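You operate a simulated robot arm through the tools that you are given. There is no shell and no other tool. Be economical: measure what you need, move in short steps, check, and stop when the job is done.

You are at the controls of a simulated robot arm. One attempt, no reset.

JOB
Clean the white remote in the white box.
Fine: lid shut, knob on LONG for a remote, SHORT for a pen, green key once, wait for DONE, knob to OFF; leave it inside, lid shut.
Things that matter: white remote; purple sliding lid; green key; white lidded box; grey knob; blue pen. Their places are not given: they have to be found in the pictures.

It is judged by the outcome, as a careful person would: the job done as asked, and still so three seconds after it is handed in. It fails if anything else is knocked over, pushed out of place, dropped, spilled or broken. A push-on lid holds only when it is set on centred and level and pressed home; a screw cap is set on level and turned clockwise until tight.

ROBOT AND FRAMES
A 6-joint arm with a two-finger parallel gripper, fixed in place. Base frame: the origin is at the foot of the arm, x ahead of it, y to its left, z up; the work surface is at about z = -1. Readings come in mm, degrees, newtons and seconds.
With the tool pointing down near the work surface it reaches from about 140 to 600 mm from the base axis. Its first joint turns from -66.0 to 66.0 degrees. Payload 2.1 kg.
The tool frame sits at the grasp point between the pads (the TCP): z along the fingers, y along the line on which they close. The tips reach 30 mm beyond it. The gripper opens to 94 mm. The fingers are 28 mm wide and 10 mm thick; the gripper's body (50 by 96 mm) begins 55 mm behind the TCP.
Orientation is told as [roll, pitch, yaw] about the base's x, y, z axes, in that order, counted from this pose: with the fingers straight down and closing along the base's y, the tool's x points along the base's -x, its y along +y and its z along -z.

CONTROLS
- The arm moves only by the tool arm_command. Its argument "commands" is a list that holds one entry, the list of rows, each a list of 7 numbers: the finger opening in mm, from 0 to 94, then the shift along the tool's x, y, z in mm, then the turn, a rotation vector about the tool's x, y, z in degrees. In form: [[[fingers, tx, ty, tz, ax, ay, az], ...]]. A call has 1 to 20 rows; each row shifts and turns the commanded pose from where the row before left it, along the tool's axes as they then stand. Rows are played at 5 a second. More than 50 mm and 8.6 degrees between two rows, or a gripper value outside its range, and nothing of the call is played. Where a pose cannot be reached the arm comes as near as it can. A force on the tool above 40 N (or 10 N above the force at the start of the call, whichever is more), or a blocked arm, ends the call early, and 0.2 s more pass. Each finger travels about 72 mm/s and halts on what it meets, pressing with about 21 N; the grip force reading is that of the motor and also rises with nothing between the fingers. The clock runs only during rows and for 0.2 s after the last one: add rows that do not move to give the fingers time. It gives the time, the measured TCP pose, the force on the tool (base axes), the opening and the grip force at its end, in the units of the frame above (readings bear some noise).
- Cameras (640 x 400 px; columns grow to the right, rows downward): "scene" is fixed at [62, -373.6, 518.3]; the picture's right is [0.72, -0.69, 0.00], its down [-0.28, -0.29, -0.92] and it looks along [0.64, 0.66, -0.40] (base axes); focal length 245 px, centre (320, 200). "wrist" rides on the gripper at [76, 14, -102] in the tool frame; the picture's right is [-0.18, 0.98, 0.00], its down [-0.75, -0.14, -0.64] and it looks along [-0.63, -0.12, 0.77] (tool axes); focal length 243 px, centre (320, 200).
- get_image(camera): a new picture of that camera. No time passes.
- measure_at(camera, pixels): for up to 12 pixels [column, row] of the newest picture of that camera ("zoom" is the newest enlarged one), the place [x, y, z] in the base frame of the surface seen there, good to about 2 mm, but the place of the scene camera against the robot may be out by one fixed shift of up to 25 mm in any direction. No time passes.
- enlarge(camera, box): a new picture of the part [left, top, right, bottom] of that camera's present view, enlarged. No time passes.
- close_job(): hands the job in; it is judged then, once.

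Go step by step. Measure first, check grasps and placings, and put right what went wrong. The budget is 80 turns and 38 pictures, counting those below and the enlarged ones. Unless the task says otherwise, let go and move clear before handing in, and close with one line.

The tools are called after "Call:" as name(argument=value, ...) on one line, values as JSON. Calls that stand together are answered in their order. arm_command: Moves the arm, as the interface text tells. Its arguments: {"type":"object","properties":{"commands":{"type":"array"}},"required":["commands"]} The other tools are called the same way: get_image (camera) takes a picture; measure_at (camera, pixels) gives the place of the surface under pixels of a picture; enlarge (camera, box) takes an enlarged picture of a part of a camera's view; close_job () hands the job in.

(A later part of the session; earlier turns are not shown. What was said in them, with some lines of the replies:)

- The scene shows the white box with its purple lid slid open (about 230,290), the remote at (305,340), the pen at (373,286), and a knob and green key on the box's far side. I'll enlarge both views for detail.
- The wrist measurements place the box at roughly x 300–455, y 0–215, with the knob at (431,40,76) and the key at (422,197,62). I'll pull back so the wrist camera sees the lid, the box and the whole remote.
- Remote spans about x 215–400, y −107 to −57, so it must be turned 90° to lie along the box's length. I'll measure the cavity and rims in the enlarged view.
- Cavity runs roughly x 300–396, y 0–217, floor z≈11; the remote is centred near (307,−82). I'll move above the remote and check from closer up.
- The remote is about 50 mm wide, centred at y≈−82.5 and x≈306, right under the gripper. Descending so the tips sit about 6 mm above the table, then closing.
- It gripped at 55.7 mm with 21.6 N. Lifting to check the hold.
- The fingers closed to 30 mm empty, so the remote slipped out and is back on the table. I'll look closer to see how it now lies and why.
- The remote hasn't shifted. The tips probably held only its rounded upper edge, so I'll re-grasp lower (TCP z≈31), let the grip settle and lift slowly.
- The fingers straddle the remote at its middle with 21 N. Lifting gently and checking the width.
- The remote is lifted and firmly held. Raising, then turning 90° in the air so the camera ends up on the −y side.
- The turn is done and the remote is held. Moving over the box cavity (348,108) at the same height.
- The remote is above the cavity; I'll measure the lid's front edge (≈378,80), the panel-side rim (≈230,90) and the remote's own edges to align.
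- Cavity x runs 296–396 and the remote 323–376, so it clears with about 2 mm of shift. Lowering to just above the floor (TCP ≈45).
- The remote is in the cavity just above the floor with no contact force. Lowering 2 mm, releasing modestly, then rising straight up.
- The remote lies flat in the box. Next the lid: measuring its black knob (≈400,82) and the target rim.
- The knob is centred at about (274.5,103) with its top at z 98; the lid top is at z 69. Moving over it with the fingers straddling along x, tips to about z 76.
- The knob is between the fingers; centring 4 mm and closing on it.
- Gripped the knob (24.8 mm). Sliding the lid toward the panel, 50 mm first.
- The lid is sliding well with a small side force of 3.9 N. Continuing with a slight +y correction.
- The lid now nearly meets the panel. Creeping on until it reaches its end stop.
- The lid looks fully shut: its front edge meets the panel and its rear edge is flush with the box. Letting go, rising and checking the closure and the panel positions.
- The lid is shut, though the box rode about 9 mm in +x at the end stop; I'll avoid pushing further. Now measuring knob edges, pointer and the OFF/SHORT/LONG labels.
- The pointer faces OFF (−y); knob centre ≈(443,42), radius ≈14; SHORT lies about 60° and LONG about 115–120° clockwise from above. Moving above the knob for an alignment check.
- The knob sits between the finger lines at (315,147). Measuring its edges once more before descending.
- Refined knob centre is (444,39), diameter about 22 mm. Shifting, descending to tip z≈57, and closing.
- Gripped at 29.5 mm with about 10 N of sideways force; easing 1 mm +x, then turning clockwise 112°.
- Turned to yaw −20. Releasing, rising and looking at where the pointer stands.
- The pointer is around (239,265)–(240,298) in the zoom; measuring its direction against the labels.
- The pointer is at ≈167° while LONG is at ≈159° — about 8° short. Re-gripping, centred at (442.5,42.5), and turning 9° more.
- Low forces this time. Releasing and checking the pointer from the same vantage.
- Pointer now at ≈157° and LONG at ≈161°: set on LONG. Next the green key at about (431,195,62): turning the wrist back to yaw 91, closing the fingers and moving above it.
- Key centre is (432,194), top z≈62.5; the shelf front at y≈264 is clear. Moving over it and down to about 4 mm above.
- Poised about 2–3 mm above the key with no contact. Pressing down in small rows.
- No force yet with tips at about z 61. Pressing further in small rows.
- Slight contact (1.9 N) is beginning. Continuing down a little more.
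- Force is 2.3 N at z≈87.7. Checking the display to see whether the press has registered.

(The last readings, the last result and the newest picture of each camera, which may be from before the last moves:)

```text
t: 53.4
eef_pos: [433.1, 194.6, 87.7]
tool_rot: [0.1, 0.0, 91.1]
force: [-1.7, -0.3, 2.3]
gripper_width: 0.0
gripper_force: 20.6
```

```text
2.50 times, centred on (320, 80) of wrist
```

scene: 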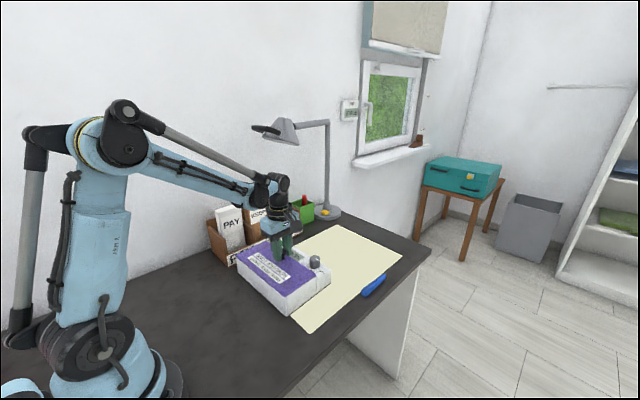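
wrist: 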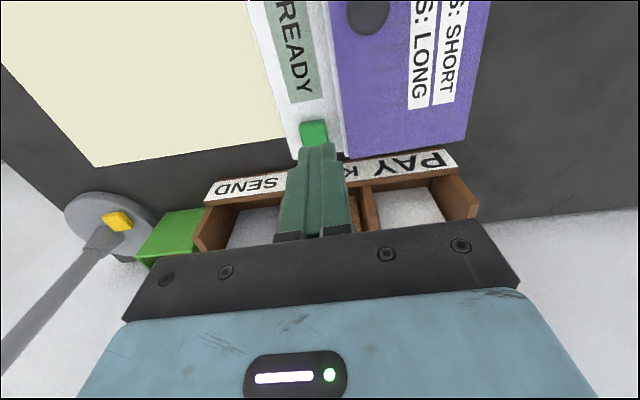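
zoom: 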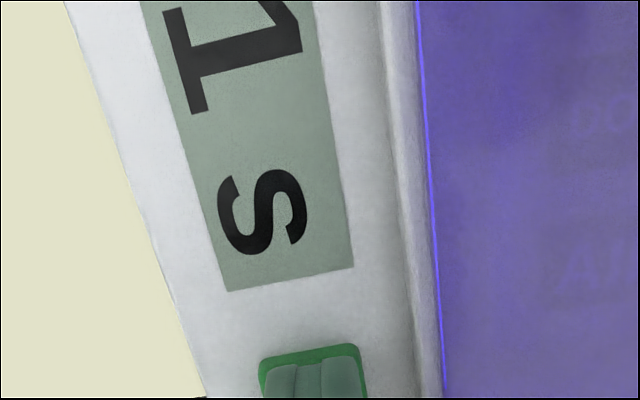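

The display changed to a running count ("1… S"), so the press registered. Rising straight off the key and returning to the viewing position beside the knob while it runs.

Call:
arm_command(commands=[[[0, 0, 0, -10, 0, 0, 0], [0, 0, 0, -35, 0, 0, 0], [0, 0, 0, -43, 0, 0, 0], [0, 48, 0, 0, 0, 0, 0], [0, 48, 0, 0, 0, 0, 0], [0, 48, 0, 0, 0, 0, 0], [38, 0, 0, 0, 0, 0, 7.5], [38, 0, 0, 0, 0, 0, 7.5], [38, 0, 0, 0, 0, 0, 7.5], [38, 0, 0, 0, 0, 0, 7.5], [38, 0, 0, 0, 0, 0, 7.5], [38, 0, 0, 0, 0, 0, 7.5], [38, 0, 0, 0, 0, 0, 7.5], [38, 0, 0, 0, 0, 0, 7.5], [38, 0, 0, 0, 0, 0, 7.5], [38, 0, 0, 0, 0, 0, 7.5], [38, 0, 0, 0, 0, 0, 7.5], [38, 0, 0, 0, 0, 0, 7.5], [38, 0, 0, 0, 0, 0, 7.5], [38, 0, 0, 0, 0, 0, 7.5]]])

Call:
arm_command(commands=[[[38, 0, 0, 0, 0, 0, 7.5], [38, 0, 0, 0, 0, 0, 7.5], [38, 0, 0, 0, 0, 0, 0], [38, 0, 0, 0, 0, 0, 0], [38, 0, 0, 0, 0, 0, 0], [38, 0, 0, 0, 0, 0, 0], [38, 0, 0, 0, 0, 0, 0], [38, 0, 0, 0, 0, 0, 0], [38, 0, 0, 0, 0, 0, 0], [38, 0, 0, 0, 0, 0, 0], [38, 0, 0, 0, 0, 0, 0], [38, 0, 0, 0, 0, 0, 0], [38, 0, 0, 0, 0, 0, 0], [38, 0, 0, 0, 0, 0, 0], [38, 0, 0, 0, 0, 0, 0], [38, 0, 0, 0, 0, 0, 0], [38, 0, 0, 0, 0, 0, 0], [38, 0, 0, 0, 0, 0, 0], [38, 0, 0, 0, 0, 0, 0], [38, 0, 0, 0, 0, 0, 0]]])

Call:
arm_command(commands=[[[38, 0, 0, 0, 0, 0, 0], [38, 0, 0, 0, 0, 0, 0], [38, 0, 0, 0, 0, 0, 0], [38, 0, 0, 0, 0, 0, 0], [38, 0, 0, 0, 0, 0, 0], [38, 0, 0, 0, 0, 0, 0], [38, 0, 0, 0, 0, 0, 0], [38, 0, 0, 0, 0, 0, 0], [38, 0, 0, 0, 0, 0, 0], [38, 0, 0, 0, 0, 0, 0], [38, 0, 0, 0, 0, 0, 0], [38, 0, 0, 0, 0, 0, 0], [38, 0, 0, 0, 0, 0, 0], [38, 0, 0, 0, 0, 0, 0], [38, 0, 0, 0, 0, 0, 0], [38, 0, 0, 0, 0, 0, 0], [38, 0, 0, 0, 0, 0, 0], [38, 0, 0, 0, 0, 0, 0], [38, 0, 0, 0, 0, 0, 0], [38, 0, 0, 0, 0, 0, 0]]])

Call:
enlarge(camera="wrist", box=[240, 20, 480, 180])

```text
t: 57.6
eef_pos: [434.9, 50.3, 174.6]
tool_rot: [-0.1, 0.0, -14.1]
force: [-1.3, 0.2, -0.2]
gripper_width: 37.9
gripper_force: 0.1
```

```text
t: 61.8
eef_pos: [434.7, 50.8, 175.1]
tool_rot: [-0.1, 0.0, -28.9]
force: [-0.4, 0.1, 0.3]
gripper_width: 38.0
gripper_force: 0.0
```

```text
t: 66.0
eef_pos: [434.9, 50.3, 174.7]
tool_rot: [-0.1, 0.0, -29.0]
force: [-0.1, -0.9, -0.7]
gripper_width: 37.7
gripper_force: 0.0
```

```text
2.50 times, centred on (360, 100) of wrist
```

zoom: 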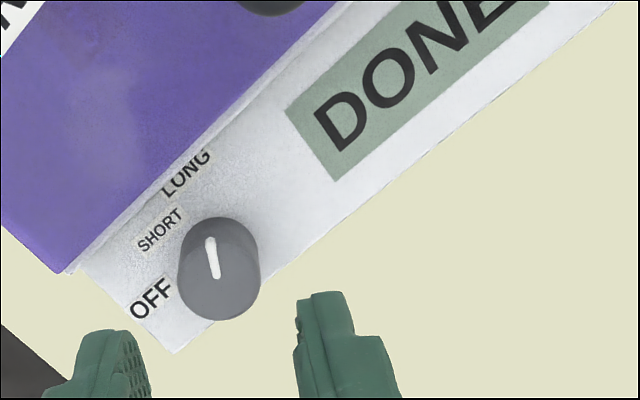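

The display reads DONE. Re-gripping the knob, now centred at (444,42), and turning it back 113° to OFF.

Call:
arm_command(commands=[[[38, -12, -2.8, 20, 0, 0, 0], [38, 0, 0, 35, 0, 0, 0], [38, 0, 0, 29, 0, 0, 0], [38, 0, 0, 6, 0, 0, 0], [38, 0, 0, 0, 0, 0, 0], [28, 0, 0, 0, 0, 0, 0], [16, 0, 0, 0, 0, 0, 0], [12, 0, 0, 0, 0, 0, 0], [12, 0, 0, 0, 0, 0, 0]]])

Call:
arm_command(commands=[[[12, 0, 0, 0, 0, 0, -7], [12, 0, 0, 0, 0, 0, -7], [12, 0, 0, 0, 0, 0, -7], [12, 0, 0, 0, 0, 0, -7], [12, 0, 0, 0, 0, 0, -7], [12, 0, 0, 0, 0, 0, -7], [12, 0, 0, 0, 0, 0, -7], [12, 0, 0, 0, 0, 0, -7], [12, 0, 0, 0, 0, 0, -7], [12, 0, 0, 0, 0, 0, -7], [12, 0, 0, 0, 0, 0, -7], [12, 0, 0, 0, 0, 0, -7], [12, 0, 0, 0, 0, 0, -7], [12, 0, 0, 0, 0, 0, -7], [12, 0, 0, 0, 0, 0, -7], [12, 0, 0, 0, 0, 0, -8], [12, 0, 0, 0, 0, 0, 0]]])

```text
t: 68.0
eef_pos: [441.2, 43.2, 85.5]
tool_rot: [0.0, 0.0, -29.0]
force: [-1.6, 3.1, 0.8]
gripper_width: 29.7
gripper_force: 21.2
```

```text
t: 71.6
eef_pos: [445.1, 41.2, 85.9]
tool_rot: [-0.3, 0.1, 84.1]
force: [17.9, -8.4, 13.6]
gripper_width: 29.1
gripper_force: 20.8
```

The knob has turned, with some force at the end (perhaps its stop). Releasing, rising and checking the pointer.

Call:
arm_command(commands=[[[28, 0, 0, 0, 0, 0, 0], [38, 0, 0, 0, 0, 0, 0], [38, 0, 0, 0, 0, 0, 0], [38, 0, 0, -20, 0, 0, 0], [38, 0, 0, -40, 0, 0, 0], [38, 20, 0, -40, 0, 0, 0], [38, 20, 0, -40, 0, 0, 0], [38, 0, 0, 0, 0, 0, 0]]])

Call:
enlarge(camera="wrist", box=[220, 50, 460, 210])

```text
t: 73.4
eef_pos: [440.8, 3.3, 225.6]
tool_rot: [0.0, -0.1, 84.0]
force: [-1.2, -1.0, -0.3]
gripper_width: 38.3
gripper_force: 0.1
```

```text
2.50 times, centred on (340, 130) of wrist
```

zoom: 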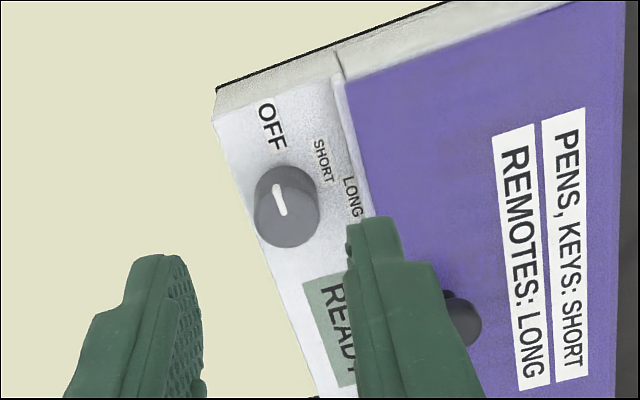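

Call:
measure_at(camera="zoom", pixels=[[276, 187], [283, 212], [278, 192], [282, 208], [271, 127], [323, 161], [352, 197], [287, 220], [215, 115], [347, 85], [345, 95], [360, 180]])

```text
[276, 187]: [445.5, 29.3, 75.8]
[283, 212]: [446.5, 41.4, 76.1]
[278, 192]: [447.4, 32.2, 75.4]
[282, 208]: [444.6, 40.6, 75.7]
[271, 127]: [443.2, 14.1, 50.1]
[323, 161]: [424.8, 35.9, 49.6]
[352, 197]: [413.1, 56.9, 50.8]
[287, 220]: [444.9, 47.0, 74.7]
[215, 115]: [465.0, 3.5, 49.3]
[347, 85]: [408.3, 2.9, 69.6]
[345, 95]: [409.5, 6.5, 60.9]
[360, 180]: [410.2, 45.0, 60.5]
```

The pointer is back at OFF and the display shows READY; lid still shut. The box sits about 10 mm off its original place (key x 422→432), so I'll nudge it gently back by its panel face, first going down in free space in front of it.

Call:
arm_command(commands=[[[20, 0, 0, 0, 0, 0, -8], [0, -26, -14, 0, 0, 0, 0], [0, -26, -14, 0, 0, 0, 0], [0, -26, -14, 0, 0, 0, 0], [0, -24, -11, 0, 0, 0, 0], [0, 0, 0, 0, 0, 0, 0], [0, 0, 0, 45, 0, 0, 0], [0, 0, 0, 45, 0, 0, 0], [0, 0, 0, 45, 0, 0, 0], [0, 0, 0, 36, 0, 0, 0], [0, 0, 0, 0, 0, 0, 0]]])

Call:
get_image(camera="wrist")

```text
t: 75.8
eef_pos: [487.9, 106.7, 55.2]
tool_rot: [0.1, 0.0, 92.0]
force: [0.0, -0.6, 0.6]
gripper_width: 0.0
gripper_force: 20.9
```

```text
3 pictures are left
```

wrist: 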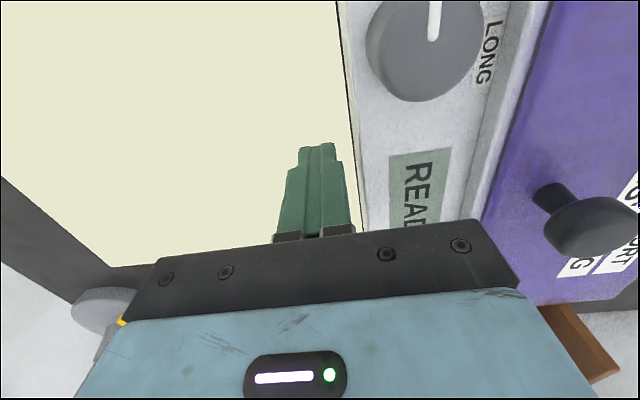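

The closed fingers are clear, in front of the panel face. Approaching slowly toward −x until contact.

Call:
arm_command(commands=[[[0, 0, 6, 0, 0, 0, 0], [0, 0, 5, 0, 0, 0, 0], [0, 0, 3, 0, 0, 0, 0], [0, 0, 2, 0, 0, 0, 0], [0, 0, 0, 0, 0, 0, 0]]])

Call:
arm_command(commands=[[[0, 0, 1.5, 0, 0, 0, 0], [0, 0, 1.5, 0, 0, 0, 0], [0, 0, 1.5, 0, 0, 0, 0], [0, 0, 0, 0, 0, 0, 0]]])

Call:
measure_at(camera="wrist", pixels=[[360, 190], [350, 100], [368, 200]])

```text
t: 77.0
eef_pos: [473.8, 105.7, 55.2]
tool_rot: [-0.1, 0.0, 92.0]
force: [9.6, -0.6, -1.4]
gripper_width: 0.0
gripper_force: 21.2
```

```text
t: 78.0
eef_pos: [470.5, 105.7, 54.6]
tool_rot: [-0.4, 0.0, 92.0]
force: [24.3, 0.1, 15.7]
gripper_width: 0.0
gripper_force: 21.2
```

```text
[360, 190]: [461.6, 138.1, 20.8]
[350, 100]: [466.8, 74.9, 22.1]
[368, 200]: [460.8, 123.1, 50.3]
```

Contact at about 474, but the force climbs to 24 N with little movement, so the box resists. I'll not force it: backing off and re-measuring.

Call:
arm_command(commands=[[[0, 0, -5, 0, 0, 0, 0], [0, 0, -15, 0, 0, 0, 0], [0, 0, 0, -40, 0, 0, 0], [0, 0, 0, -45, 0, 0, 0], [0, 0, 0, -45, 0, 0, 0], [0, 40, 12, -45, 0, 0, 0], [0, 40, 12, 0, 0, 0, 0], [0, 22, 10, 0, 0, 0, 0], [0, 0, 0, 0, 0, 0, 0]]])

Call:
get_image(camera="wrist")

```text
refused: row 6 steps farther than a row can; nothing moved
```

```text
2 pictures are left
```

wrist: 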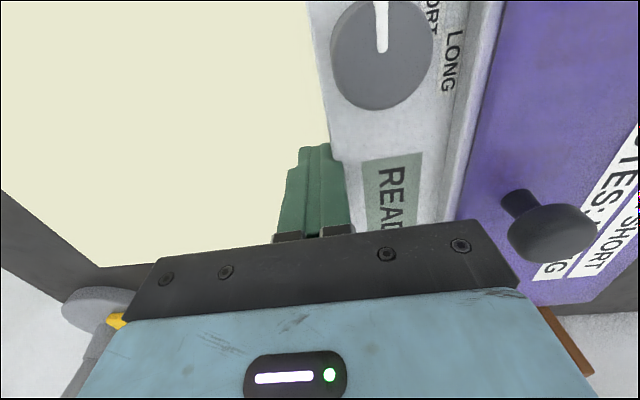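

That call was refused, so the arm is still in place. Measuring in this picture and backing off with smaller rows.

Call:
measure_at(camera="wrist", pixels=[[335, 150], [330, 120], [352, 200], [383, 45], [455, 100], [520, 220]])

Call:
arm_command(commands=[[[0, 0, -5, 0, 0, 0, 0], [0, 0, -15, 0, 0, 0, 0], [0, 0, 0, -40, 0, 0, 0], [0, 0, 0, -45, 0, 0, 0], [0, 0, 0, -45, 0, 0, 0], [0, 0, 0, -45, 0, 0, 0], [0, 40, 12, 0, 0, 0, 0], [0, 40, 12, 0, 0, 0, 0], [0, 22, 10, 0, 0, 0, 0], [0, 0, 0, 0, 0, 0, 0]]])

Call:
get_image(camera="wrist")

```text
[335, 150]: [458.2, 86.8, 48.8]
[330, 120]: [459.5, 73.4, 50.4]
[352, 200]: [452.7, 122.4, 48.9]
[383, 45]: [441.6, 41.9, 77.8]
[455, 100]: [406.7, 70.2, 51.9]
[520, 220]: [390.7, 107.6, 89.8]
```

```text
t: 80.2
eef_pos: [457.8, 3.5, 229.6]
tool_rot: [-0.1, 0.0, 92.0]
force: [0.5, 0.1, -0.2]
gripper_width: 0.0
gripper_force: 20.8
```

```text
1 pictures are left
```

wrist: 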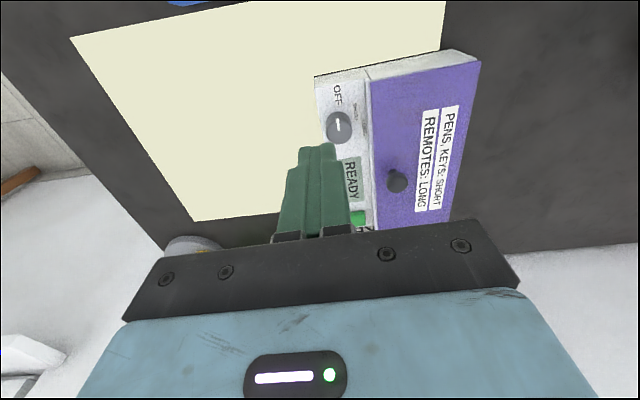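

Call:
measure_at(camera="wrist", pixels=[[339, 122], [340, 130], [358, 218], [316, 80], [372, 90], [376, 200], [479, 62], [397, 182], [367, 150], [338, 95], [452, 215], [326, 140]])

```text
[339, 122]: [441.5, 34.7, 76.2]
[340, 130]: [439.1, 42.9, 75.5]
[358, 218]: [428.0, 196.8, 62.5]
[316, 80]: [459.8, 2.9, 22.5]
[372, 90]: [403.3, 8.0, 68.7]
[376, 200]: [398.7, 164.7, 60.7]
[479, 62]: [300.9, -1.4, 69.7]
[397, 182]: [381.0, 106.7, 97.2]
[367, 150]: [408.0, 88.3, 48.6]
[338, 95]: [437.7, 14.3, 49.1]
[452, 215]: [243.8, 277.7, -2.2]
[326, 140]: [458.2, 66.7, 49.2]
```

The box came back about 5 mm, leaving only a few mm of offset, which I'll accept. Using the last picture to confirm the lid closure and the knob.

Call:
enlarge(camera="wrist", box=[300, 40, 490, 230])

```text
2.11 times, centred on (395, 135) of wrist
```

zoom: 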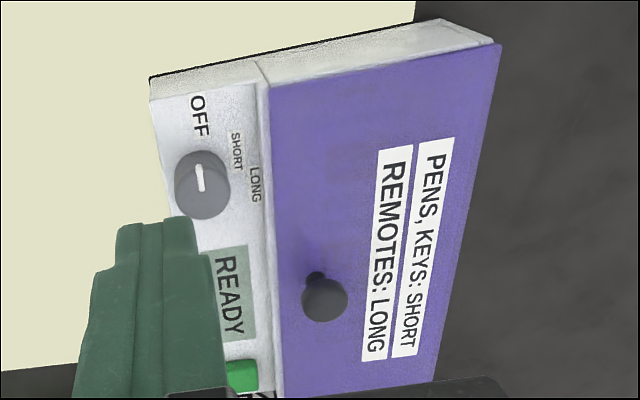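

Call:
measure_at(camera="zoom", pixels=[[258, 85], [264, 92], [272, 92], [280, 92], [272, 200], [262, 200], [266, 200], [278, 200], [498, 48], [490, 40], [443, 21], [480, 120]])

```text
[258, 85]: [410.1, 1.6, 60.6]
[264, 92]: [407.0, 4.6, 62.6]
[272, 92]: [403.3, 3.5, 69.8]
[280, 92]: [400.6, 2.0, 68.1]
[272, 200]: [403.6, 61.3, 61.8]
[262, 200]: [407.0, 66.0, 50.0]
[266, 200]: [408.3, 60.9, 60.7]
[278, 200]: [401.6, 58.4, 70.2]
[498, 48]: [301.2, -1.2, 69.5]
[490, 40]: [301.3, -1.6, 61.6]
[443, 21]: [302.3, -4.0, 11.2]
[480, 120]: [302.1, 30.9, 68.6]
```

The lid front rests on the panel-side rim (x≈404) and its rear is flush with the box (x≈301). The knob is at OFF, the display reads READY and the gripper is clear, so I'm handing in.

Call:
close_job()

```text
The job is handed in.
```

The white remote ran one LONG cycle to DONE and is inside the white box, with the lid shut and the knob back at OFF. Closing the lid pushed the box about 10 mm; I nudged it partway back, so it sits roughly 5 mm from where it started.
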